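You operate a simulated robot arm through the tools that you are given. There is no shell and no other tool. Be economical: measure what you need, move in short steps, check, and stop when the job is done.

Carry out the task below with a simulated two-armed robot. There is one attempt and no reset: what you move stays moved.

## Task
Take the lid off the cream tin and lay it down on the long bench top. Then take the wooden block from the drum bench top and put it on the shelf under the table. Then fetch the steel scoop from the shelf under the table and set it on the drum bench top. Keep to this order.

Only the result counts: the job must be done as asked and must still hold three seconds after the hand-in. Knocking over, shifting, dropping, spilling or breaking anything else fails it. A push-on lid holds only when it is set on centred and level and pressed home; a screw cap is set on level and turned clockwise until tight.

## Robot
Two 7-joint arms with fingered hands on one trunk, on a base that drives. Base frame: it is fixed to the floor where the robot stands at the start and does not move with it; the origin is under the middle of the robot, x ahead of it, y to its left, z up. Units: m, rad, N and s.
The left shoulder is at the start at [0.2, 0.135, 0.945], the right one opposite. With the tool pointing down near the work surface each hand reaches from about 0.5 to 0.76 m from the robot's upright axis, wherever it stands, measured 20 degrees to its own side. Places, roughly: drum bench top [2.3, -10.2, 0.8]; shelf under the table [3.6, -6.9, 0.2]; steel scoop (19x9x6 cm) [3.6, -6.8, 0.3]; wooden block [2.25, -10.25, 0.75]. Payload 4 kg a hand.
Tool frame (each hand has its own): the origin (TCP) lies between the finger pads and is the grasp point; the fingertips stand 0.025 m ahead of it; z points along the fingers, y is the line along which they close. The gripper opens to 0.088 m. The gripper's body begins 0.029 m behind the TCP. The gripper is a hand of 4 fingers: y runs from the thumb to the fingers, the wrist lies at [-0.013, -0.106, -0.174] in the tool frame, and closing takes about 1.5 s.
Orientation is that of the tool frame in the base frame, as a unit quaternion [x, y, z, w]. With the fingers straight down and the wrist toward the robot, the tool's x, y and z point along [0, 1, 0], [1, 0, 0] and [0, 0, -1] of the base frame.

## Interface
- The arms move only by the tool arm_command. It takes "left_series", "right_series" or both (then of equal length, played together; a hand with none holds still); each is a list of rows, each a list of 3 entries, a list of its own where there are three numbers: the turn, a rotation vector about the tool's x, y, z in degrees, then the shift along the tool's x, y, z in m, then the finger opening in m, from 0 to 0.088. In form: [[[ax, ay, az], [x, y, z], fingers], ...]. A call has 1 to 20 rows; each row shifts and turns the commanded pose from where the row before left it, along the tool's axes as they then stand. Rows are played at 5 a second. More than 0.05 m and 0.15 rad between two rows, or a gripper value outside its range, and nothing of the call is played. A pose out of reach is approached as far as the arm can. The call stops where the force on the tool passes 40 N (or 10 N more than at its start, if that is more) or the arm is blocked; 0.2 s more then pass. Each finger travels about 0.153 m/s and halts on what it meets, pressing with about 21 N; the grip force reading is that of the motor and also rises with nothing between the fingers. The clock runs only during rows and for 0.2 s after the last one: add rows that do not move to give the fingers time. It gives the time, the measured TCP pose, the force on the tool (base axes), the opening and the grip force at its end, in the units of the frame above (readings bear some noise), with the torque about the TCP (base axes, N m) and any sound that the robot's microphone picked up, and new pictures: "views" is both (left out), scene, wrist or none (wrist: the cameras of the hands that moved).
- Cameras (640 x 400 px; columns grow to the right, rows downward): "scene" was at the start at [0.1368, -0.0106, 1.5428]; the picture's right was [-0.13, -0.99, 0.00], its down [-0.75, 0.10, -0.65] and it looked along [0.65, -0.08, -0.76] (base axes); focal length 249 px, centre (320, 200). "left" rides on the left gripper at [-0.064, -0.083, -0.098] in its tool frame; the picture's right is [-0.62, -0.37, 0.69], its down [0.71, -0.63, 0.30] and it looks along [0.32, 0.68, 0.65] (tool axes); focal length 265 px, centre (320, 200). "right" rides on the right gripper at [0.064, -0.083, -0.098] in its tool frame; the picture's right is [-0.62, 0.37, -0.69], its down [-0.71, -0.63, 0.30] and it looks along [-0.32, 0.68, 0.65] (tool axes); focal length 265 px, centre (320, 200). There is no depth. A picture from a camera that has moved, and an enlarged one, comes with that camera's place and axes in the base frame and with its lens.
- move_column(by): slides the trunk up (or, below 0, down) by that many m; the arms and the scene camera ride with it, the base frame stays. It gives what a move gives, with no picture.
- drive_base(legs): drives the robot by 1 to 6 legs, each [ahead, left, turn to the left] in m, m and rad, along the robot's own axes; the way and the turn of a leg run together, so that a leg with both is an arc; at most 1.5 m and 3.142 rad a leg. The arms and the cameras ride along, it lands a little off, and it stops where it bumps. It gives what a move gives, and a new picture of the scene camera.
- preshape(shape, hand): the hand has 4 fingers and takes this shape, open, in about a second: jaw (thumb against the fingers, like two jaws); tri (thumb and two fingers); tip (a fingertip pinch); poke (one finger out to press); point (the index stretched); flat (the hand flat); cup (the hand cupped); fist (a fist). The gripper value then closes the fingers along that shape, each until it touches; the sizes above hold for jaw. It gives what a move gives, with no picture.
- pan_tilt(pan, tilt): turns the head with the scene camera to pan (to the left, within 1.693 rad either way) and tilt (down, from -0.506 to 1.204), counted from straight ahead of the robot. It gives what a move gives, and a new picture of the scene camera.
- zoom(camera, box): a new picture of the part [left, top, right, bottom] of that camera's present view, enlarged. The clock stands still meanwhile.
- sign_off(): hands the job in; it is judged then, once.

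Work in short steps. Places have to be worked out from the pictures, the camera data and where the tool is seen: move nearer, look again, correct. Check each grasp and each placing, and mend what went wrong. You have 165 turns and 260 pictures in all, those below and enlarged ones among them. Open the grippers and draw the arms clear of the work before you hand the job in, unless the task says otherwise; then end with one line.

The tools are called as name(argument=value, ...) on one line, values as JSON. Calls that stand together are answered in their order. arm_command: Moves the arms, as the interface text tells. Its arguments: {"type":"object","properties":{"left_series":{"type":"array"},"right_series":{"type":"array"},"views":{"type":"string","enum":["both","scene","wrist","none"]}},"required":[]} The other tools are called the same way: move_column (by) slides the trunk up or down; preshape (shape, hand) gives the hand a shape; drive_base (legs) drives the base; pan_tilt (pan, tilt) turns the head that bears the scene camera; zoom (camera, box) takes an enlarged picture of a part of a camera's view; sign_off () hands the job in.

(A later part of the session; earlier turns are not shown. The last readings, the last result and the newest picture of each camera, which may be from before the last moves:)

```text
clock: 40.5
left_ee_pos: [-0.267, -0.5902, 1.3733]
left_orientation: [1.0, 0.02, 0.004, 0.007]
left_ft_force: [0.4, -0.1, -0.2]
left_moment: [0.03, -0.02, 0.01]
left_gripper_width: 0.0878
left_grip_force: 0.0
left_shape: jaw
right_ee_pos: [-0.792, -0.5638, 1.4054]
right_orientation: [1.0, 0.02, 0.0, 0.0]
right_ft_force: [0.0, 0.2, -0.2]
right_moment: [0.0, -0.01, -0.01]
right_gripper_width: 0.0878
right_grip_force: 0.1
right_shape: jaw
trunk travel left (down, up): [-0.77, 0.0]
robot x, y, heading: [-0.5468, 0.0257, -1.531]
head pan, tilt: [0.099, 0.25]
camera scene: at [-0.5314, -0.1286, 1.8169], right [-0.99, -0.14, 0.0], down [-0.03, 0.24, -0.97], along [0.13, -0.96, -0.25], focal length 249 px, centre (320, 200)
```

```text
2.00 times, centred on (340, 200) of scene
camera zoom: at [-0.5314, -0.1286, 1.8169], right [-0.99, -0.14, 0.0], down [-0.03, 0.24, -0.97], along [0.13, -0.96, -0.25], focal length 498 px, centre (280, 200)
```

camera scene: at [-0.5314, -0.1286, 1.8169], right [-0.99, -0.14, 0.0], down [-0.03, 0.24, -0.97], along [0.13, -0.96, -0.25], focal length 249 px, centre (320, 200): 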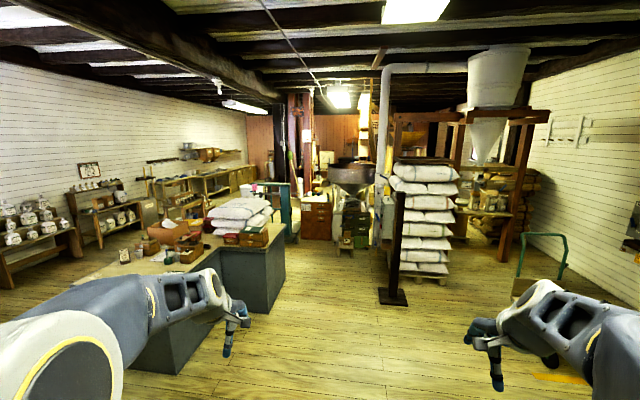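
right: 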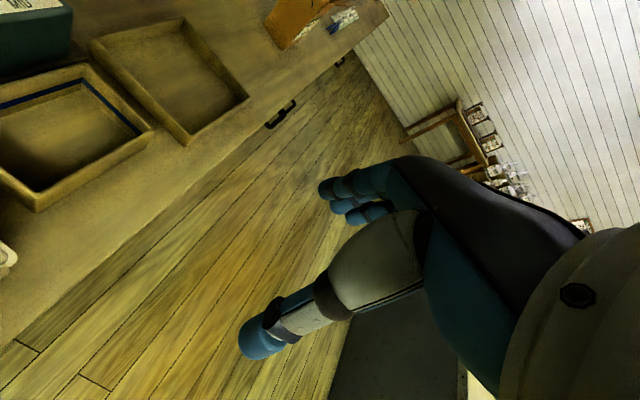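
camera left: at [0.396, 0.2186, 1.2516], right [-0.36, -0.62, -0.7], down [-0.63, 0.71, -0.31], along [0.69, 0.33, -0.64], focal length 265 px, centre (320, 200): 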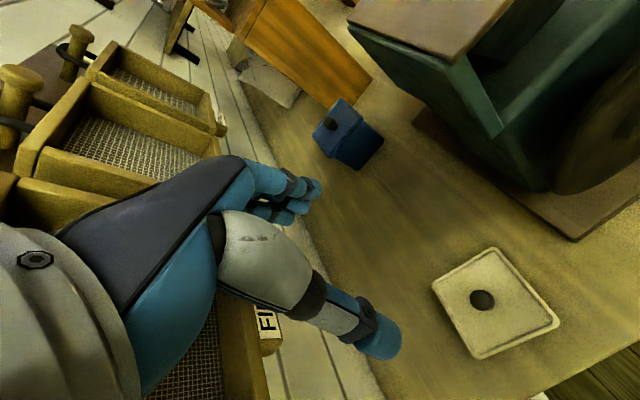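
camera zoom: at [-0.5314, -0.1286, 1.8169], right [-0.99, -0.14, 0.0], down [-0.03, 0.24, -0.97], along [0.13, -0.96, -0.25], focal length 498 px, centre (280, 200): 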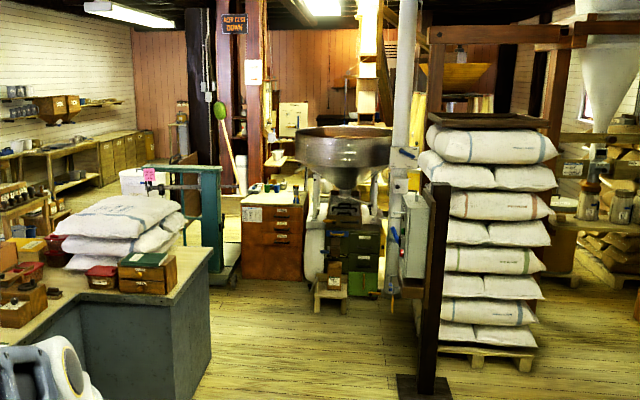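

There's a corridor between the long bench and the counter, then open floor left of the counter. I drive down to y≈-0.83, turn left and look along +x.

drive_base(legs=[[0.83, 0, 0], [0, 0, 1.53]])

pan_tilt(pan=0, tilt=0.5)

```text
clock: 48.7
left_ee_pos: [0.1023, -0.5501, 1.3734]
left_orientation: [0.705, 0.71, 0.008, 0.003]
left_ft_force: [-0.8, 0.4, -0.8]
left_moment: [0.0, 0.03, -0.02]
left_gripper_width: 0.0879
left_grip_force: 0.2
left_shape: jaw
right_ee_pos: [0.0569, -1.0746, 1.4063]
right_orientation: [0.705, 0.709, 0.0, -0.001]
right_ft_force: [-0.9, -0.3, 0.4]
right_moment: [0.0, 0.01, 0.01]
right_gripper_width: 0.0876
right_grip_force: 0.1
right_shape: jaw
trunk travel left (down, up): [-0.77, 0.0]
robot x, y, heading: [-0.5222, -0.809, 0.006]
head pan, tilt: [0.099, 0.25]
camera scene: at [-0.3691, -0.7998, 1.8169], right [0.1, -0.99, 0.0], down [-0.25, -0.03, -0.97], along [0.96, 0.1, -0.25], focal length 249 px, centre (320, 200)
```

scene: 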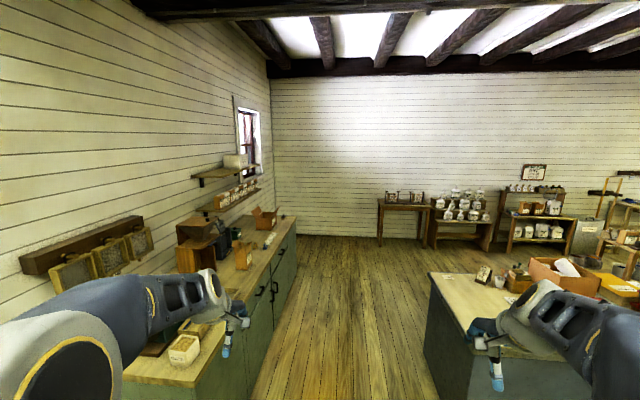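

```text
clock: 49.5
left_ee_pos: [0.101, -0.5509, 1.374]
left_orientation: [0.705, 0.709, 0.007, 0.003]
left_ft_force: [0.0, 0.6, -0.2]
left_moment: [0.03, 0.02, -0.04]
left_gripper_width: 0.0879
left_grip_force: 0.1
left_shape: jaw
right_ee_pos: [0.0575, -1.0741, 1.4069]
right_orientation: [0.705, 0.71, 0.0, 0.001]
right_ft_force: [0.3, 0.3, 0.3]
right_moment: [0.02, 0.02, 0.01]
right_gripper_width: 0.0875
right_grip_force: 0.0
right_shape: jaw
trunk travel left (down, up): [-0.77, 0.0]
robot x, y, heading: [-0.5241, -0.8106, 0.001]
head pan, tilt: [0.0, 0.499]
camera scene: at [-0.371, -0.8091, 1.7939], right [0.01, -1.0, 0.0], down [-0.48, 0.0, -0.88], along [0.88, 0.01, -0.48], focal length 249 px, centre (320, 200)
```

scene: 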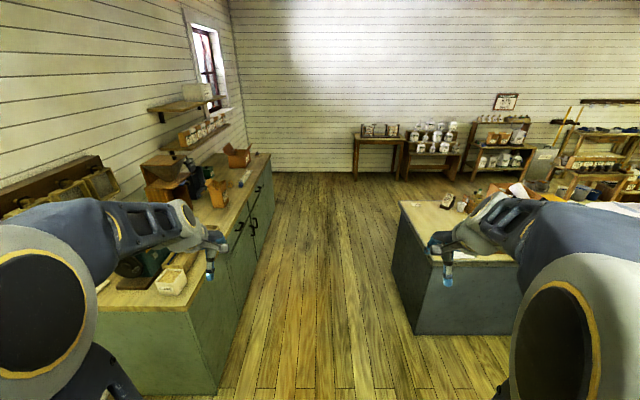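

The corridor is clear and I'm centred in it. I drive ahead to x≈2.25 and turn right.

drive_base(legs=[[1.45, 0, 0], [1.3, 0, 0], [0, 0, -1.57]])

```text
clock: 66.9
left_ee_pos: [2.507, -1.4268, 1.3744]
left_orientation: [1.0, -0.009, 0.004, 0.009]
left_ft_force: [0.0, -0.1, 0.0]
left_moment: [-0.01, 0.05, -0.05]
left_gripper_width: 0.0878
left_grip_force: 0.0
left_shape: jaw
right_ee_pos: [1.982, -1.3703, 1.4067]
right_orientation: [1.0, -0.009, 0.0, 0.001]
right_ft_force: [-0.1, 0.9, 0.0]
right_moment: [-0.01, 0.02, -0.03]
right_gripper_width: 0.0874
right_grip_force: 0.1
right_shape: jaw
trunk travel left (down, up): [-0.77, 0.0]
robot x, y, heading: [2.2589, -0.7918, -1.593]
head pan, tilt: [0.0, 0.499]
camera scene: at [2.2588, -0.9496, 1.7938], right [-1.0, 0.02, 0.0], down [0.01, 0.48, -0.88], along [-0.02, -0.88, -0.48], focal length 249 px, centre (320, 200)
```

scene: 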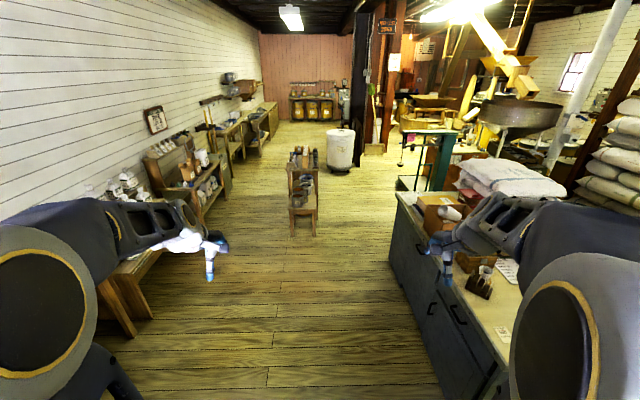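

The way down is clear except a small rack at about (2.4,-3.4). I shift left to x≈3.05 and go ahead, then look again.

drive_base(legs=[[0.6, 0, 0.022], [0.0, 0.8, 0], [1.4, 0, 0]])

```text
clock: 80.5
left_ee_pos: [3.3157, -3.3693, 1.3742]
left_orientation: [1.0, 0.005, 0.003, 0.008]
left_ft_force: [-0.4, 0.4, -0.4]
left_moment: [0.03, -0.03, -0.01]
left_gripper_width: 0.0879
left_grip_force: 0.2
left_shape: jaw
right_ee_pos: [2.7905, -3.3277, 1.4065]
right_orientation: [1.0, 0.004, 0.0, -0.001]
right_ft_force: [0.1, -0.5, -0.3]
right_moment: [0.01, 0.0, -0.01]
right_gripper_width: 0.0877
right_grip_force: 0.0
right_shape: jaw
trunk travel left (down, up): [-0.77, 0.0]
robot x, y, heading: [3.0542, -2.7444, -1.562]
head pan, tilt: [0.0, 0.499]
camera scene: at [3.0551, -2.8983, 1.7938], right [-1.0, -0.01, 0.0], down [0.0, 0.48, -0.88], along [0.01, -0.88, -0.48], focal length 249 px, centre (320, 200)
```

scene: 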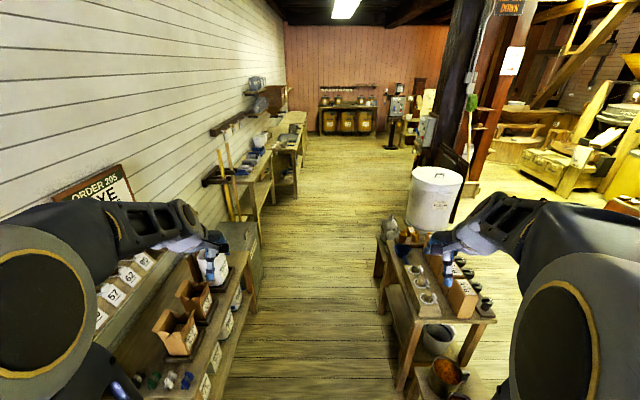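

The gap ahead is clear. I nudge left slightly and drive on.

drive_base(legs=[[0, 0.06, -0.008], [1.5, 0, 0], [1.0, 0, 0]])

```text
clock: 93.3
left_ee_pos: [3.3307, -5.8919, 1.3752]
left_orientation: [1.0, -0.008, 0.003, 0.008]
left_ft_force: [-0.4, -0.2, 0.1]
left_moment: [-0.02, 0.01, -0.02]
left_gripper_width: 0.0875
left_grip_force: 0.0
left_shape: jaw
right_ee_pos: [2.8059, -5.8345, 1.4062]
right_orientation: [1.0, -0.009, 0.0, 0.0]
right_ft_force: [0.2, -0.2, 0.5]
right_moment: [0.02, 0.0, 0.01]
right_gripper_width: 0.0875
right_grip_force: 0.0
right_shape: jaw
trunk travel left (down, up): [-0.77, 0.0]
robot x, y, heading: [3.0837, -5.2619, -1.584]
head pan, tilt: [0.0, 0.499]
camera scene: at [3.0816, -5.4126, 1.7938], right [-1.0, 0.02, 0.0], down [0.01, 0.48, -0.88], along [-0.02, -0.88, -0.48], focal length 249 px, centre (320, 200)
```

scene: 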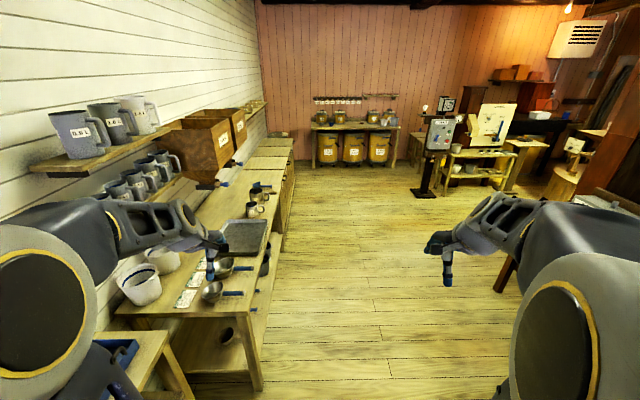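

The drum bench with three drums is straight ahead at the end wall, and the table with scoops is along the left. I drive toward the drum bench to (2.46,-8.8).

drive_base(legs=[[1.5, 0, 0.013], [1.5, -0.55, 0], [0.5, 0, 0]])

zoom(camera="scene", box=[200, 100, 440, 300])

```text
refused: leg 2 is longer than a leg can be; nothing moved
```

```text
2.00 times, centred on (320, 200) of scene
camera zoom: at [3.0816, -5.4126, 1.7938], right [-1.0, 0.02, 0.0], down [0.01, 0.48, -0.88], along [-0.02, -0.88, -0.48], focal length 498 px, centre (320, 200)
```

zoom: 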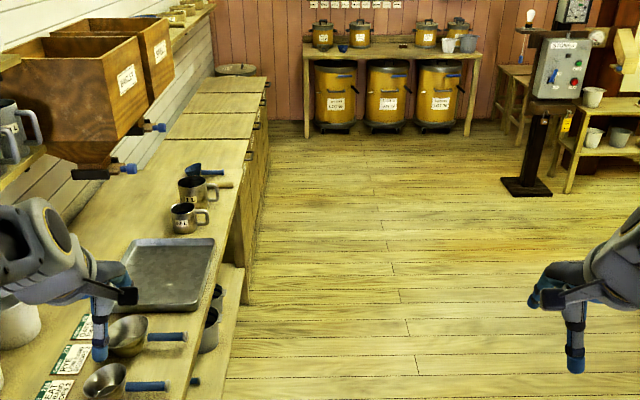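

The second leg was too long, so I split it.

drive_base(legs=[[1.4, 0, 0.013], [1.3, -0.55, 0], [0.85, 0, 0]])

```text
clock: 111.0
left_ee_pos: [2.7871, -9.4351, 1.3753]
left_orientation: [1.0, 0.008, 0.004, 0.007]
left_ft_force: [0.3, 0.4, 0.0]
left_moment: [-0.01, 0.02, -0.01]
left_gripper_width: 0.0879
left_grip_force: 0.1
left_shape: jaw
right_ee_pos: [2.2633, -9.3945, 1.4055]
right_orientation: [1.0, 0.007, 0.0, 0.0]
right_ft_force: [0.4, 0.7, 0.4]
right_moment: [0.0, -0.01, 0.01]
right_gripper_width: 0.0877
right_grip_force: 0.0
right_shape: jaw
trunk travel left (down, up): [-0.77, 0.0]
robot x, y, heading: [2.5241, -8.8136, -1.559]
head pan, tilt: [0.0, 0.499]
camera scene: at [2.5244, -8.9645, 1.7938], right [-1.0, -0.01, 0.0], down [-0.01, 0.48, -0.88], along [0.01, -0.88, -0.48], focal length 249 px, centre (320, 200)
```

scene: 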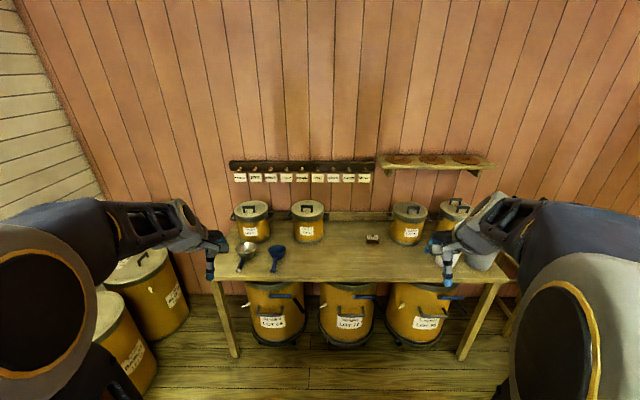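

zoom(camera="scene", box=[300, 190, 500, 310])

zoom(camera="right", box=[0, 0, 640, 400])

```text
3.20 times, centred on (400, 250) of scene
camera zoom: at [2.5244, -8.9645, 1.7938], right [-1.0, -0.01, 0.0], down [-0.01, 0.48, -0.88], along [0.01, -0.88, -0.48], focal length 797 px, centre (64, 40)
```

zoom: 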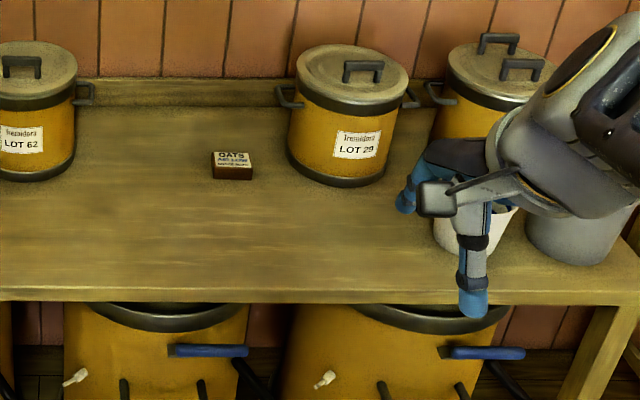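

```text
1.00 times, centred on (320, 200) of right (not enlarged: the box is as wide or as high as the picture)
camera zoom: at [2.3247, -9.3096, 1.5047], right [-0.62, -0.38, 0.69], down [-0.72, 0.62, -0.3], along [-0.32, -0.69, -0.65], focal length 265 px, centre (320, 200)
```

zoom: 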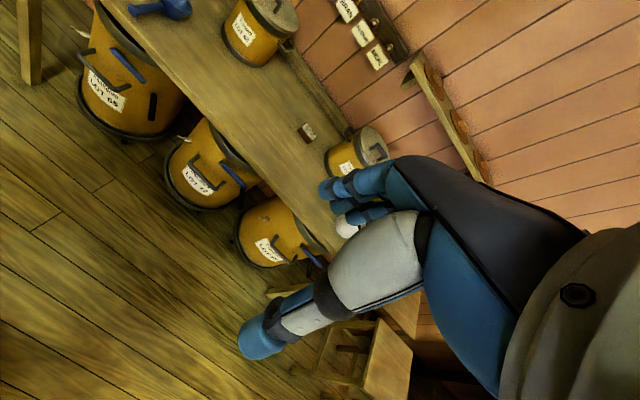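

The wooden block (label on top, ~8.5×5×4 cm) lies near (2.20,-10.28). I drive closer, keeping about 0.35 m to the bench edge, and then look from the wrist.

drive_base(legs=[[0.5, 0, -0.012], [0.23, -0.06, 0]])

zoom(camera="right", box=[0, 0, 640, 400])

```text
clock: 115.4
left_ee_pos: [2.7237, -10.1804, 1.3735]
left_orientation: [1.0, 0.003, 0.004, 0.008]
left_ft_force: [-1.2, 0.0, -1.7]
left_moment: [0.0, 0.01, -0.01]
left_gripper_width: 0.0878
left_grip_force: 0.0
left_shape: jaw
right_ee_pos: [2.2007, -10.1345, 1.4055]
right_orientation: [1.0, 0.002, -0.001, 0.001]
right_ft_force: [-0.1, 0.6, -0.2]
right_moment: [-0.01, 0.01, 0.02]
right_gripper_width: 0.0877
right_grip_force: 0.0
right_shape: jaw
trunk travel left (down, up): [-0.77, 0.0]
robot x, y, heading: [2.4643, -9.5576, -1.563]
head pan, tilt: [0.0, 0.499]
camera scene: at [2.4664, -9.7075, 1.7938], right [-1.0, 0.0, 0.0], down [0.0, 0.48, -0.88], along [0.0, -0.88, -0.48], focal length 249 px, centre (320, 200)
```

scene: 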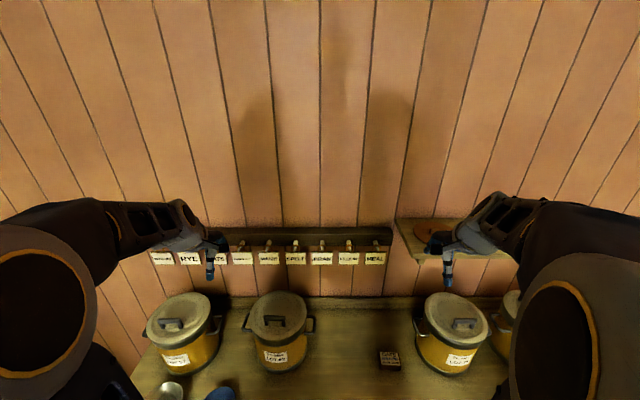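

```text
1.00 times, centred on (320, 200) of right (not enlarged: the box is as wide or as high as the picture)
camera zoom: at [2.2631, -10.0505, 1.5047], right [-0.62, -0.37, 0.69], down [-0.72, 0.63, -0.3], along [-0.32, -0.68, -0.65], focal length 265 px, centre (320, 200)
```

zoom: 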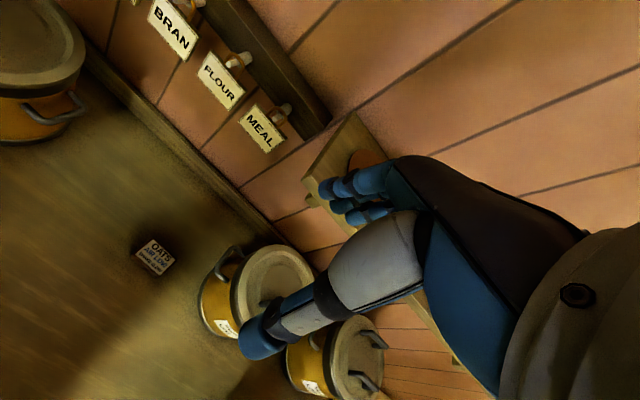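

The block's top is at about (2.21,-10.24,0.82); a wall shelf corner is at (2.166,-10.327,1.235), so I will descend first and advance later. The left hand must clear the drum lids, so I pull it back and up first.

arm_command(left_series=[[[0, 0, 0], [0, -0.04, -0.025], 0.088], [[0, 0, 0], [0, -0.04, -0.025], 0.088], [[0, 0, 0], [0, -0.04, -0.025], 0.088], [[0, 0, 0], [0, -0.04, -0.025], 0.088], [[0, 0, 0], [0, -0.03, -0.02], 0.088], [[0, 0, 0], [0, 0, 0], 0.088]], views="none")

move_column(by=-0.35)

pan_tilt(pan=-0.1, tilt=0.8)

zoom(camera="right", box=[0, 0, 640, 400])

```text
clock: 116.8
left_ee_pos: [2.7229, -9.9912, 1.492]
left_orientation: [1.0, 0.003, 0.003, 0.007]
left_ft_force: [-0.7, -0.1, -0.2]
left_moment: [-0.03, -0.01, 0.02]
left_gripper_width: 0.0877
left_grip_force: 0.2
left_shape: jaw
left hand out of reach, approached as far as the arm can: row 5
right_ee_pos: [2.1994, -10.1359, 1.4061]
right_orientation: [1.0, 0.002, 0.0, 0.0]
right_ft_force: [1.3, 0.5, 0.7]
right_moment: [-0.04, 0.01, 0.04]
right_gripper_width: 0.0873
right_grip_force: 0.1
right_shape: jaw
trunk travel left (down, up): [-0.77, 0.0]
robot x, y, heading: [2.4641, -9.5574, -1.568]
head pan, tilt: [0.0, 0.499]
```

```text
clock: 120.2
left_ee_pos: [2.7229, -9.9905, 1.1403]
left_orientation: [1.0, 0.001, 0.003, 0.006]
left_ft_force: [-1.0, 0.4, 0.1]
left_moment: [0.0, 0.0, -0.01]
left_gripper_width: 0.0877
left_grip_force: 0.1
left_shape: jaw
right_ee_pos: [2.2001, -10.1337, 1.0573]
right_orientation: [1.0, 0.002, 0.0, 0.0]
right_ft_force: [0.0, -1.0, 0.1]
right_moment: [0.0, -0.03, 0.02]
right_gripper_width: 0.0873
right_grip_force: 0.0
right_shape: jaw
trunk travel left (down, up): [-0.42, 0.35]
robot x, y, heading: [2.4648, -9.5538, -1.564]
head pan, tilt: [0.0, 0.499]
```

```text
clock: 121.0
left_ee_pos: [2.7239, -9.9903, 1.14]
left_orientation: [1.0, 0.002, 0.003, 0.006]
left_ft_force: [0.7, -0.2, -0.1]
left_moment: [0.02, 0.0, -0.03]
left_gripper_width: 0.0878
left_grip_force: 0.1
left_shape: jaw
right_ee_pos: [2.1987, -10.1353, 1.0556]
right_orientation: [1.0, 0.001, 0.001, -0.001]
right_ft_force: [0.3, 0.4, -0.7]
right_moment: [0.01, 0.01, 0.02]
right_gripper_width: 0.0877
right_grip_force: 0.1
right_shape: jaw
trunk travel left (down, up): [-0.42, 0.35]
robot x, y, heading: [2.4648, -9.555, -1.567]
head pan, tilt: [-0.099, 0.799]
camera scene: at [2.4583, -9.697, 1.4179], right [-1.0, 0.1, 0.0], down [0.07, 0.71, -0.7], along [-0.07, -0.69, -0.72], focal length 249 px, centre (320, 200)
```

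scene: 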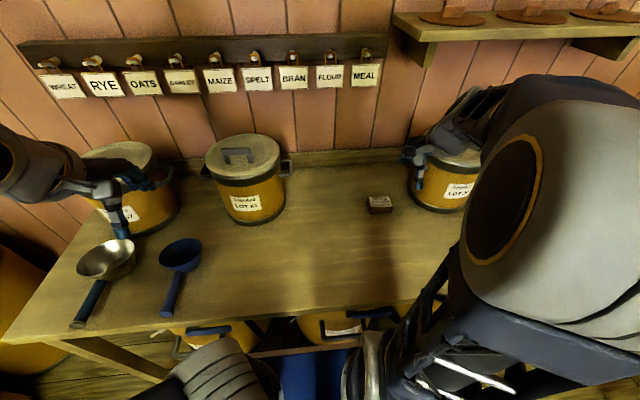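

```text
1.00 times, centred on (320, 200) of right (not enlarged: the box is as wide or as high as the picture)
camera zoom: at [2.263, -10.0507, 1.1546], right [-0.62, -0.37, 0.69], down [-0.72, 0.63, -0.3], along [-0.32, -0.68, -0.65], focal length 265 px, centre (320, 200)
```

zoom: 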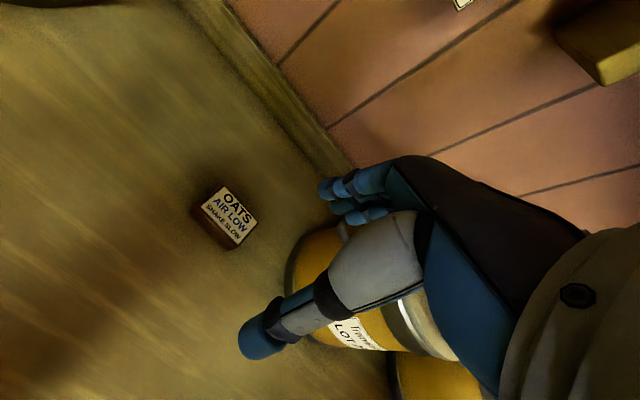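

The block's top centre is at about (2.203,-10.252,0.81), clear of drum LOT 29 by ~4 cm. I move diagonally down over it, biased slightly left.

arm_command(right_series=[[[0, 0, 0], [0.009, 0.0, 0.045], 0.088], [[0, 0, 0], [0, 0.03, 0.03], 0.088], [[0, 0, 0], [0, 0.04, 0.02], 0.088], [[0, 0, 0], [0, 0.045, 0.015], 0.088], [[0, 0, 0], [0, 0, 0], 0.088]], views="both")

```text
clock: 122.2
left_ee_pos: [2.7224, -9.9906, 1.1402]
left_orientation: [1.0, 0.002, 0.001, 0.007]
left_ft_force: [-0.8, 0.2, -0.8]
left_moment: [0.01, -0.01, -0.02]
left_gripper_width: 0.0879
left_grip_force: 0.1
left_shape: jaw
right_ee_pos: [2.208, -10.249, 0.9459]
right_orientation: [1.0, 0.001, 0.0, 0.001]
right_ft_force: [-0.3, 0.1, -0.9]
right_moment: [-0.02, -0.02, -0.03]
right_gripper_width: 0.0876
right_grip_force: 0.1
right_shape: jaw
trunk travel left (down, up): [-0.42, 0.35]
robot x, y, heading: [2.4689, -9.5523, -1.562]
head pan, tilt: [-0.099, 0.799]
camera scene: at [2.4583, -9.6969, 1.4178], right [-1.0, 0.1, 0.0], down [0.07, 0.71, -0.7], along [-0.07, -0.69, -0.72], focal length 249 px, centre (320, 200)
camera right: at [2.2711, -10.1653, 1.0439], right [-0.62, -0.37, 0.69], down [-0.72, 0.63, -0.3], along [-0.32, -0.68, -0.65], focal length 265 px, centre (320, 200)
```

scene: 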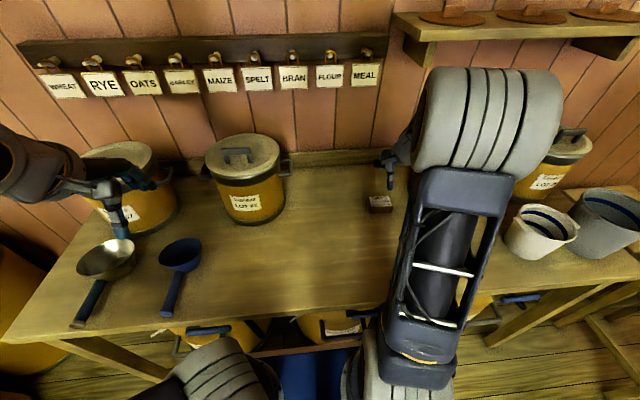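
right: 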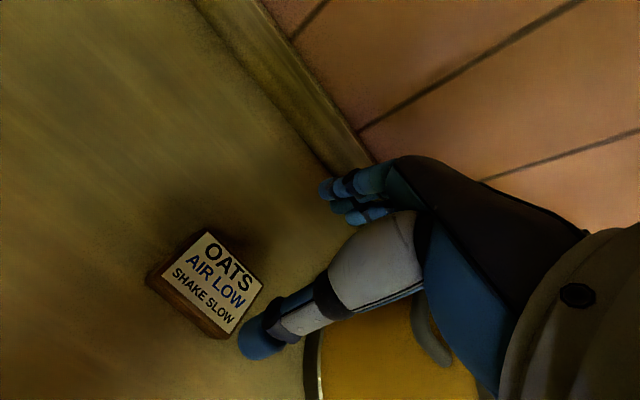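

The block centre reads (2.201,-10.245), well between the fingers. I go down to z≈0.83 and check.

arm_command(right_series=[[[0, 0, 0], [-0.003, -0.003, 0.04], 0.088], [[0, 0, 0], [0, 0, 0.04], 0.088], [[0, 0, 0], [0, 0, 0.033], 0.088], [[0, 0, 0], [0, 0, 0], 0.088]], views="wrist")

```text
clock: 123.2
left_ee_pos: [2.7235, -9.9915, 1.1401]
left_orientation: [1.0, 0.002, 0.002, 0.006]
left_ft_force: [-0.3, 0.8, 0.4]
left_moment: [0.02, -0.02, 0.05]
left_gripper_width: 0.0878
left_grip_force: 0.0
left_shape: jaw
right_ee_pos: [2.2039, -10.2458, 0.8306]
right_orientation: [1.0, 0.001, 0.001, 0.0]
right_ft_force: [-0.7, -0.6, -0.2]
right_moment: [0.0, -0.01, 0.01]
right_gripper_width: 0.0875
right_grip_force: 0.0
right_shape: jaw
trunk travel left (down, up): [-0.42, 0.35]
robot x, y, heading: [2.4622, -9.559, -1.569]
head pan, tilt: [-0.099, 0.799]
camera right: at [2.2682, -10.1623, 0.93], right [-0.62, -0.37, 0.69], down [-0.72, 0.63, -0.3], along [-0.32, -0.68, -0.65], focal length 265 px, centre (320, 200)
```

right: 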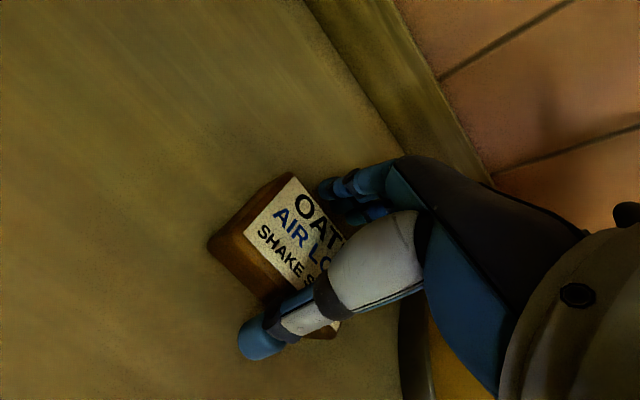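

The block is centred between the fingers with its top at about 0.818. I lower 2 cm and close.

arm_command(right_series=[[[0, 0, 0], [0, 0, 0.012], 0.088], [[0, 0, 0], [0, 0, 0.008], 0.088], [[0, 0, 0], [0, 0, 0], 0.06], [[0, 0, 0], [0, 0, 0], 0.04], [[0, 0, 0], [0, 0, 0], 0.02], [[0, 0, 0], [0, 0, 0], 0.02], [[0, 0, 0], [0, 0, 0], 0.02], [[0, 0, 0], [0, 0, 0], 0.02], [[0, 0, 0], [0, 0, 0], 0.02]], views="wrist")

```text
clock: 123.8
left_ee_pos: [2.7226, -9.9886, 1.1411]
left_orientation: [1.0, 0.001, 0.003, 0.008]
left_ft_force: [0.0, -0.4, 0.2]
left_moment: [-0.02, -0.03, 0.03]
left_gripper_width: 0.0878
left_grip_force: 0.1
left_shape: jaw
right_ee_pos: [2.2036, -10.2517, 0.8229]
right_orientation: [1.0, 0.001, -0.005, 0.009]
right_ft_force: [0.7, 6.2, 25.4]
right_moment: [-0.95, 0.13, 0.02]
right_gripper_width: 0.0845
right_grip_force: 0.1
right_shape: jaw
trunk travel left (down, up): [-0.42, 0.35]
robot x, y, heading: [2.4673, -9.5552, -1.569]
head pan, tilt: [-0.099, 0.799]
stopped in row 2 (right hand): the force on the tool passed its limit at 47 N (the readings are from after the stop); the commanded pose is now the measured one
camera right: at [2.2684, -10.1658, 0.9189], right [-0.61, -0.36, 0.71], down [-0.72, 0.62, -0.31], along [-0.33, -0.7, -0.64], focal length 265 px, centre (320, 200)
```

right: 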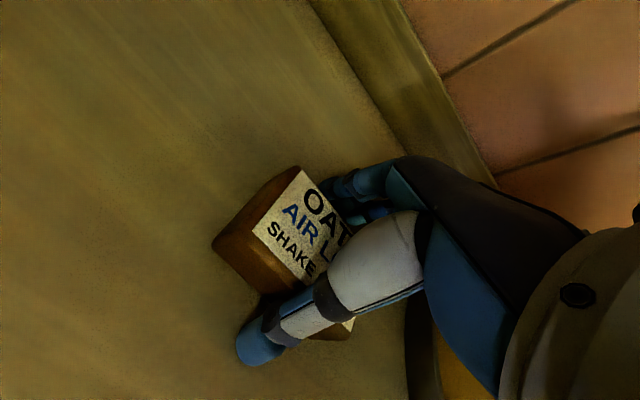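

Contact at TCP 0.823 means the fingertips have reached the bench (z≈0.797). I back up 4 mm, level the hand, and close.

arm_command(right_series=[[[1.0, 0, 0], [0, -0.004, -0.005], 0.088], [[0, 0, 0], [0, 0, 0], 0.088], [[0, 0, 0], [0, 0, 0], 0.06], [[0, 0, 0], [0, 0, 0], 0.04], [[0, 0, 0], [0, 0, 0], 0.02], [[0, 0, 0], [0, 0, 0], 0.02], [[0, 0, 0], [0, 0, 0], 0.02], [[0, 0, 0], [0, 0, 0], 0.02], [[0, 0, 0], [0, 0, 0], 0.02]], views="wrist")

```text
clock: 125.8
left_ee_pos: [2.7221, -9.991, 1.1396]
left_orientation: [1.0, 0.002, 0.002, 0.007]
left_ft_force: [-0.1, -0.5, 0.0]
left_moment: [0.02, 0.01, -0.02]
left_gripper_width: 0.0878
left_grip_force: 0.1
left_shape: jaw
right_ee_pos: [2.2042, -10.2464, 0.8248]
right_orientation: [1.0, 0.001, -0.004, -0.003]
right_ft_force: [-0.3, -4.1, 17.2]
right_moment: [-0.23, -0.01, 0.0]
right_gripper_width: 0.0502
right_grip_force: 21.0
right_shape: jaw
trunk travel left (down, up): [-0.42, 0.35]
robot x, y, heading: [2.4657, -9.5592, -1.575]
head pan, tilt: [-0.099, 0.799]
camera right: at [2.2681, -10.1626, 0.9237], right [-0.61, -0.37, 0.7], down [-0.72, 0.63, -0.3], along [-0.33, -0.68, -0.65], focal length 265 px, centre (320, 200)
```

right: 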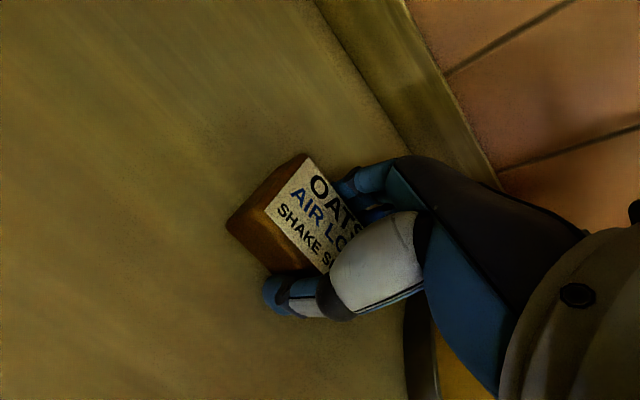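

Gripped at 0.050 m. I lift straight up a bit and check.

arm_command(right_series=[[[0, 0, 0], [0, 0, -0.01], 0.02], [[0, 0, 0], [0, 0, -0.03], 0.02], [[0, 0, 0], [0, 0, -0.04], 0.02], [[0, 0, 0], [0, -0.03, -0.035], 0.02], [[0, 0, 0], [0, -0.04, -0.03], 0.02], [[0, 0, 0], [0, -0.04, -0.03], 0.02], [[0, 0, 0], [0, 0, 0], 0.02]], views="both")

```text
clock: 127.4
left_ee_pos: [2.7233, -9.9913, 1.14]
left_orientation: [1.0, 0.002, 0.003, 0.006]
left_ft_force: [0.2, 0.0, -0.3]
left_moment: [0.0, 0.0, 0.0]
left_gripper_width: 0.0878
left_grip_force: 0.0
left_shape: jaw
right_ee_pos: [2.2033, -10.1376, 1.0027]
right_orientation: [1.0, 0.002, -0.004, -0.004]
right_ft_force: [-0.7, -0.1, 0.0]
right_moment: [0.01, 0.0, -0.01]
right_gripper_width: 0.0491
right_grip_force: 21.0
right_shape: jaw
trunk travel left (down, up): [-0.42, 0.35]
robot x, y, heading: [2.4631, -9.5514, -1.562]
head pan, tilt: [-0.099, 0.799]
camera scene: at [2.4582, -9.697, 1.4178], right [-1.0, 0.1, 0.0], down [0.07, 0.71, -0.7], along [-0.07, -0.69, -0.72], focal length 249 px, centre (320, 200)
camera right: at [2.2682, -10.0546, 1.1007], right [-0.61, -0.37, 0.69], down [-0.72, 0.63, -0.3], along [-0.33, -0.68, -0.66], focal length 265 px, centre (320, 200)
```

scene: 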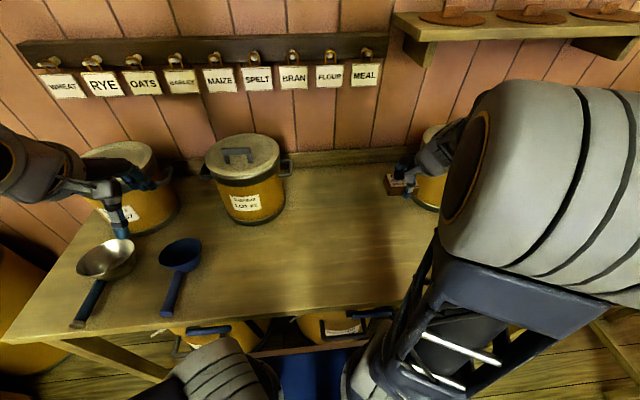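
right: 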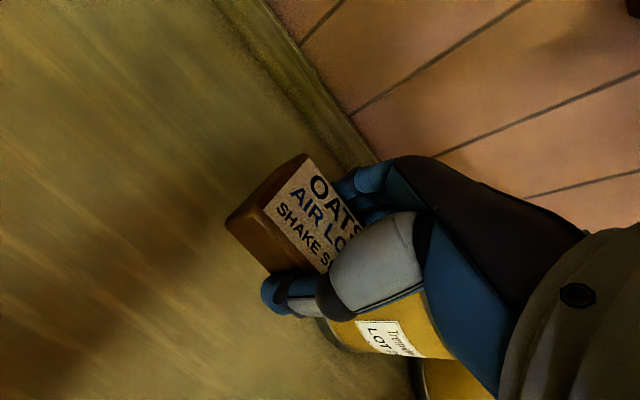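

The block is held firmly. I back off, turn to face +x and drive up alongside the table with the shelf.

drive_base(legs=[[-1.0, 0, 0], [0, 0, 1.565], [0, 1.4, 0], [0.1, 0.2, 0]])

pan_tilt(pan=0, tilt=0.6)

```text
clock: 144.3
left_ee_pos: [3.0567, -6.7043, 1.1399]
left_orientation: [0.715, 0.699, 0.007, 0.003]
left_ft_force: [-0.2, 0.8, 0.2]
left_moment: [0.01, 0.0, -0.03]
left_gripper_width: 0.0879
left_grip_force: 0.1
left_shape: jaw
right_ee_pos: [3.1885, -7.2262, 1.0029]
right_orientation: [0.716, 0.698, -0.006, 0.0]
right_ft_force: [-0.1, -0.8, -1.3]
right_moment: [0.03, -0.01, 0.02]
right_gripper_width: 0.0489
right_grip_force: 21.2
right_shape: jaw
trunk travel left (down, up): [-0.42, 0.35]
robot x, y, heading: [2.6135, -6.9482, -0.024]
head pan, tilt: [-0.099, 0.799]
camera scene: at [2.7539, -6.9603, 1.4178], right [-0.13, -0.99, 0.0], down [-0.71, 0.09, -0.7], along [0.69, -0.09, -0.72], focal length 249 px, centre (320, 200)
```

scene: 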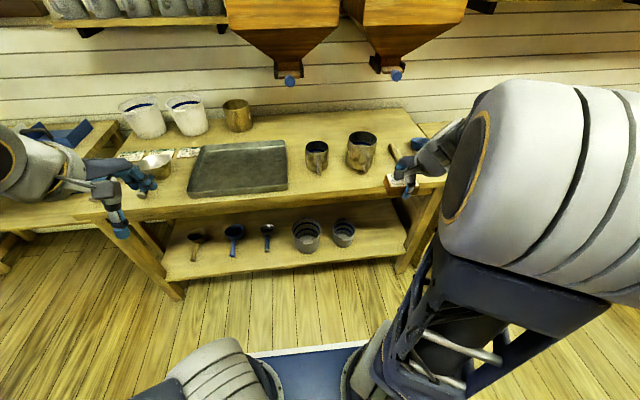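

```text
clock: 145.1
left_ee_pos: [3.0561, -6.7033, 1.1408]
left_orientation: [0.716, 0.698, 0.007, 0.004]
left_ft_force: [-0.4, -0.4, -0.4]
left_moment: [0.02, -0.01, -0.02]
left_gripper_width: 0.0875
left_grip_force: 0.2
left_shape: jaw
right_ee_pos: [3.189, -7.2263, 1.0014]
right_orientation: [0.716, 0.698, -0.005, 0.0]
right_ft_force: [0.0, -0.3, -0.4]
right_moment: [0.0, -0.03, 0.01]
right_gripper_width: 0.0489
right_grip_force: 21.1
right_shape: jaw
trunk travel left (down, up): [-0.42, 0.35]
robot x, y, heading: [2.6131, -6.9459, -0.027]
head pan, tilt: [0.0, 0.6]
camera scene: at [2.7622, -6.9526, 1.4346], right [-0.03, -1.0, 0.0], down [-0.57, 0.02, -0.82], along [0.82, -0.02, -0.57], focal length 249 px, centre (320, 200)
```

scene: 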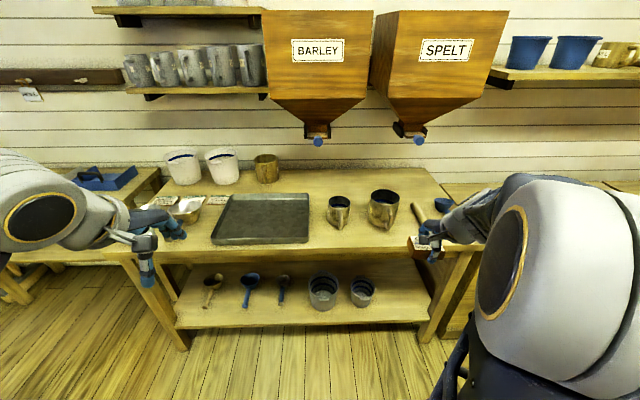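

The shelf holds small scoops and two cans. I zoom in to identify the steel one.

zoom(camera="scene", box=[160, 230, 440, 350])

```text
2.29 times, centred on (300, 290) of scene
camera zoom: at [2.7622, -6.9526, 1.4346], right [-0.03, -1.0, 0.0], down [-0.57, 0.02, -0.82], along [0.82, -0.02, -0.57], focal length 569 px, centre (366, -6)
```

zoom: 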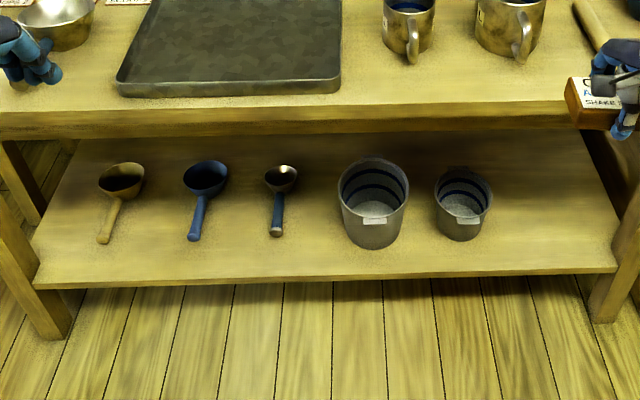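

The steel scoop is the third one (steel bowl, blue handle pointing to the front) near y≈-6.77; the free shelf area is right of the cans, around y≈-7.41. I strafe right, then lower the column.

drive_base(legs=[[0, -0.17, 0.027]])

move_column(by=-0.42)

pan_tilt(pan=-0.2, tilt=0.6)

zoom(camera="right", box=[0, 0, 640, 400])

```text
clock: 146.5
left_ee_pos: [3.0469, -6.8647, 1.1401]
left_orientation: [0.706, 0.709, 0.007, 0.003]
left_ft_force: [-0.1, -0.3, -0.9]
left_moment: [0.0, -0.02, -0.01]
left_gripper_width: 0.0878
left_grip_force: 0.1
left_shape: jaw
right_ee_pos: [3.1939, -7.3841, 1.0029]
right_orientation: [0.707, 0.708, -0.005, -0.001]
right_ft_force: [-0.2, -0.7, -0.6]
right_moment: [-0.01, 0.0, 0.0]
right_gripper_width: 0.0486
right_grip_force: 21.0
right_shape: jaw
trunk travel left (down, up): [-0.42, 0.35]
robot x, y, heading: [2.6097, -7.1176, 0.002]
head pan, tilt: [0.0, 0.6]
camera scene: at [2.7602, -7.1208, 1.4347], right [0.0, -1.0, 0.0], down [-0.56, 0.0, -0.83], along [0.83, 0.0, -0.56], focal length 249 px, centre (320, 200)
```

scene: 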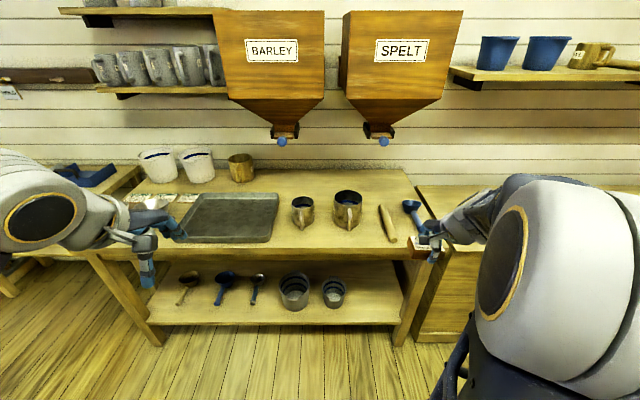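

```text
refused: -0.42 is not a number from -0.4 to 0.4
```

```text
clock: 147.2
left_ee_pos: [3.0478, -6.864, 1.14]
left_orientation: [0.706, 0.709, 0.007, 0.003]
left_ft_force: [0.8, 0.8, 0.5]
left_moment: [0.0, -0.02, 0.01]
left_gripper_width: 0.088
left_grip_force: 0.1
left_shape: jaw
right_ee_pos: [3.1939, -7.3818, 1.0011]
right_orientation: [0.707, 0.707, -0.005, 0.0]
right_ft_force: [-0.7, 0.0, -0.5]
right_moment: [0.01, 0.01, 0.05]
right_gripper_width: 0.0488
right_grip_force: 21.1
right_shape: jaw
trunk travel left (down, up): [-0.42, 0.35]
robot x, y, heading: [2.6118, -7.1203, 0.005]
head pan, tilt: [-0.201, 0.6]
camera scene: at [2.7585, -7.1383, 1.4347], right [-0.2, -0.98, 0.0], down [-0.55, 0.11, -0.83], along [0.81, -0.16, -0.56], focal length 249 px, centre (320, 200)
```

scene: 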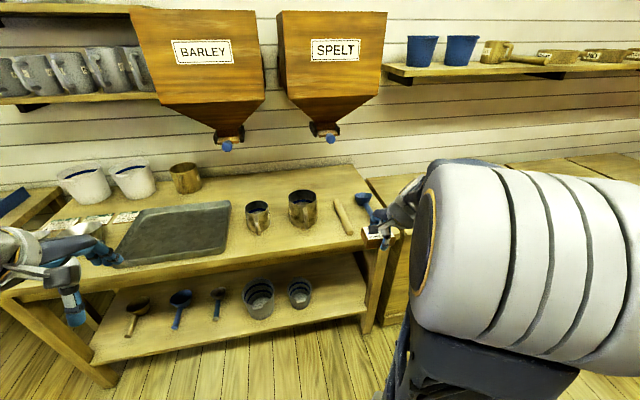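

```text
1.00 times, centred on (320, 200) of right (not enlarged: the box is as wide or as high as the picture)
camera zoom: at [3.1108, -7.3174, 1.1005], right [0.37, -0.61, 0.69], down [-0.63, -0.72, -0.3], along [0.68, -0.33, -0.66], focal length 265 px, centre (320, 200)
```

zoom: 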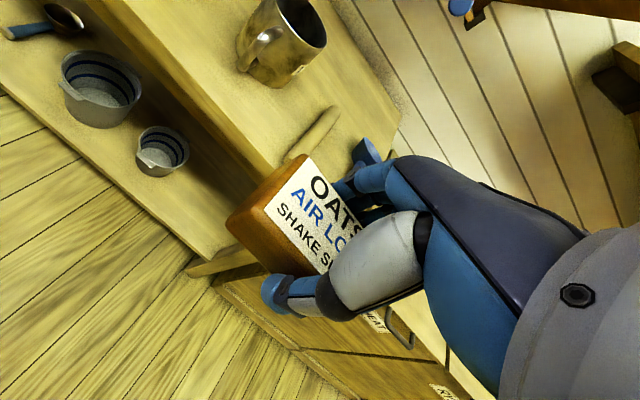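

I lower in one allowed step of 0.40; both hands are still in front of the table edge.

move_column(by=-0.4)

pan_tilt(pan=0, tilt=0.45)

zoom(camera="right", box=[0, 0, 640, 400])

```text
clock: 151.1
left_ee_pos: [3.0479, -6.8643, 0.7402]
left_orientation: [0.706, 0.709, 0.007, 0.002]
left_ft_force: [0.2, 0.1, -0.5]
left_moment: [-0.02, -0.05, 0.02]
left_gripper_width: 0.0875
left_grip_force: 0.0
left_shape: jaw
right_ee_pos: [3.1954, -7.3821, 0.6024]
right_orientation: [0.707, 0.708, -0.004, 0.0]
right_ft_force: [-1.3, 0.1, -0.7]
right_moment: [0.0, 0.0, 0.02]
right_gripper_width: 0.0488
right_grip_force: 21.6
right_shape: jaw
trunk travel left (down, up): [-0.02, 0.75]
robot x, y, heading: [2.6139, -7.1197, 0.002]
head pan, tilt: [-0.201, 0.6]
```

```text
clock: 151.8
left_ee_pos: [3.0472, -6.8641, 0.7397]
left_orientation: [0.706, 0.708, 0.006, 0.003]
left_ft_force: [-0.5, 0.3, 0.1]
left_moment: [0.01, -0.03, -0.02]
left_gripper_width: 0.0877
left_grip_force: 0.1
left_shape: jaw
right_ee_pos: [3.1947, -7.3832, 0.6021]
right_orientation: [0.707, 0.707, -0.004, -0.001]
right_ft_force: [-0.1, 0.8, 0.1]
right_moment: [0.0, -0.02, 0.02]
right_gripper_width: 0.049
right_grip_force: 21.0
right_shape: jaw
trunk travel left (down, up): [-0.02, 0.75]
robot x, y, heading: [2.6109, -7.122, 0.001]
head pan, tilt: [0.0, 0.45]
camera scene: at [2.7637, -7.1208, 1.0482], right [0.0, -1.0, 0.0], down [-0.44, 0.0, -0.9], along [0.9, 0.0, -0.44], focal length 249 px, centre (320, 200)
```

scene: 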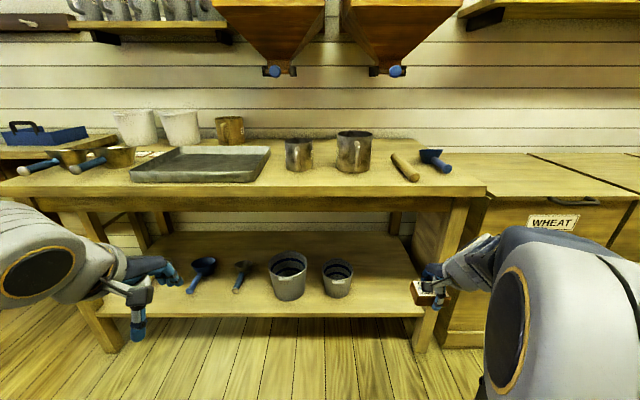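

```text
1.00 times, centred on (320, 200) of right (not enlarged: the box is as wide or as high as the picture)
camera zoom: at [3.1107, -7.3173, 0.7005], right [0.37, -0.61, 0.69], down [-0.63, -0.72, -0.3], along [0.68, -0.33, -0.66], focal length 265 px, centre (320, 200)
```

zoom: 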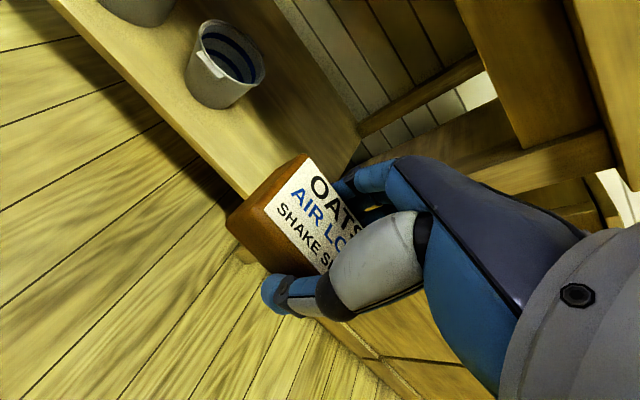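

The shelf top works out at z≈0.28 and the table front at x≈3.45; the free spot at y≈-7.385 is right in line with the held block. I lower the right arm and stretch it slightly before driving in.

arm_command(right_series=[[[0, 0, 0], [0, 0.01, 0.045], 0.02], [[0, 0, 0], [0, 0.01, 0.045], 0.02], [[0, 0, 0], [0, 0.015, 0.045], 0.02], [[0, 0, 0], [0, 0.015, 0.045], 0.02], [[0, 0, 0], [0, 0.02, 0.02], 0.02], [[0, 0, 0], [0, 0, 0], 0.02]], views="both")

```text
clock: 153.2
left_ee_pos: [3.0468, -6.8641, 0.7402]
left_orientation: [0.706, 0.708, 0.007, 0.002]
left_ft_force: [-0.6, 0.0, 0.5]
left_moment: [-0.01, 0.03, 0.0]
left_gripper_width: 0.0877
left_grip_force: 0.1
left_shape: jaw
right_ee_pos: [3.2643, -7.3836, 0.4016]
right_orientation: [0.707, 0.708, -0.005, 0.001]
right_ft_force: [-0.6, 0.0, -0.9]
right_moment: [0.02, 0.0, -0.04]
right_gripper_width: 0.0487
right_grip_force: 21.7
right_shape: jaw
trunk travel left (down, up): [-0.02, 0.75]
robot x, y, heading: [2.6114, -7.1213, -0.001]
head pan, tilt: [0.0, 0.45]
camera scene: at [2.7637, -7.1207, 1.0483], right [0.0, -1.0, 0.0], down [-0.44, 0.0, -0.9], along [0.9, 0.0, -0.44], focal length 249 px, centre (320, 200)
camera right: at [3.1803, -7.3188, 0.5003], right [0.37, -0.61, 0.7], down [-0.63, -0.72, -0.29], along [0.68, -0.33, -0.66], focal length 265 px, centre (320, 200)
```

scene: 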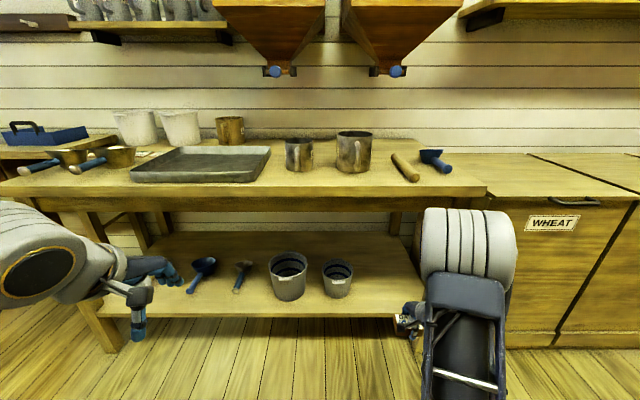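
right: 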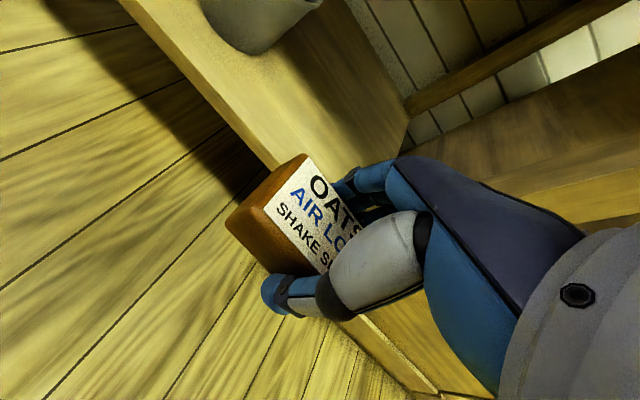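

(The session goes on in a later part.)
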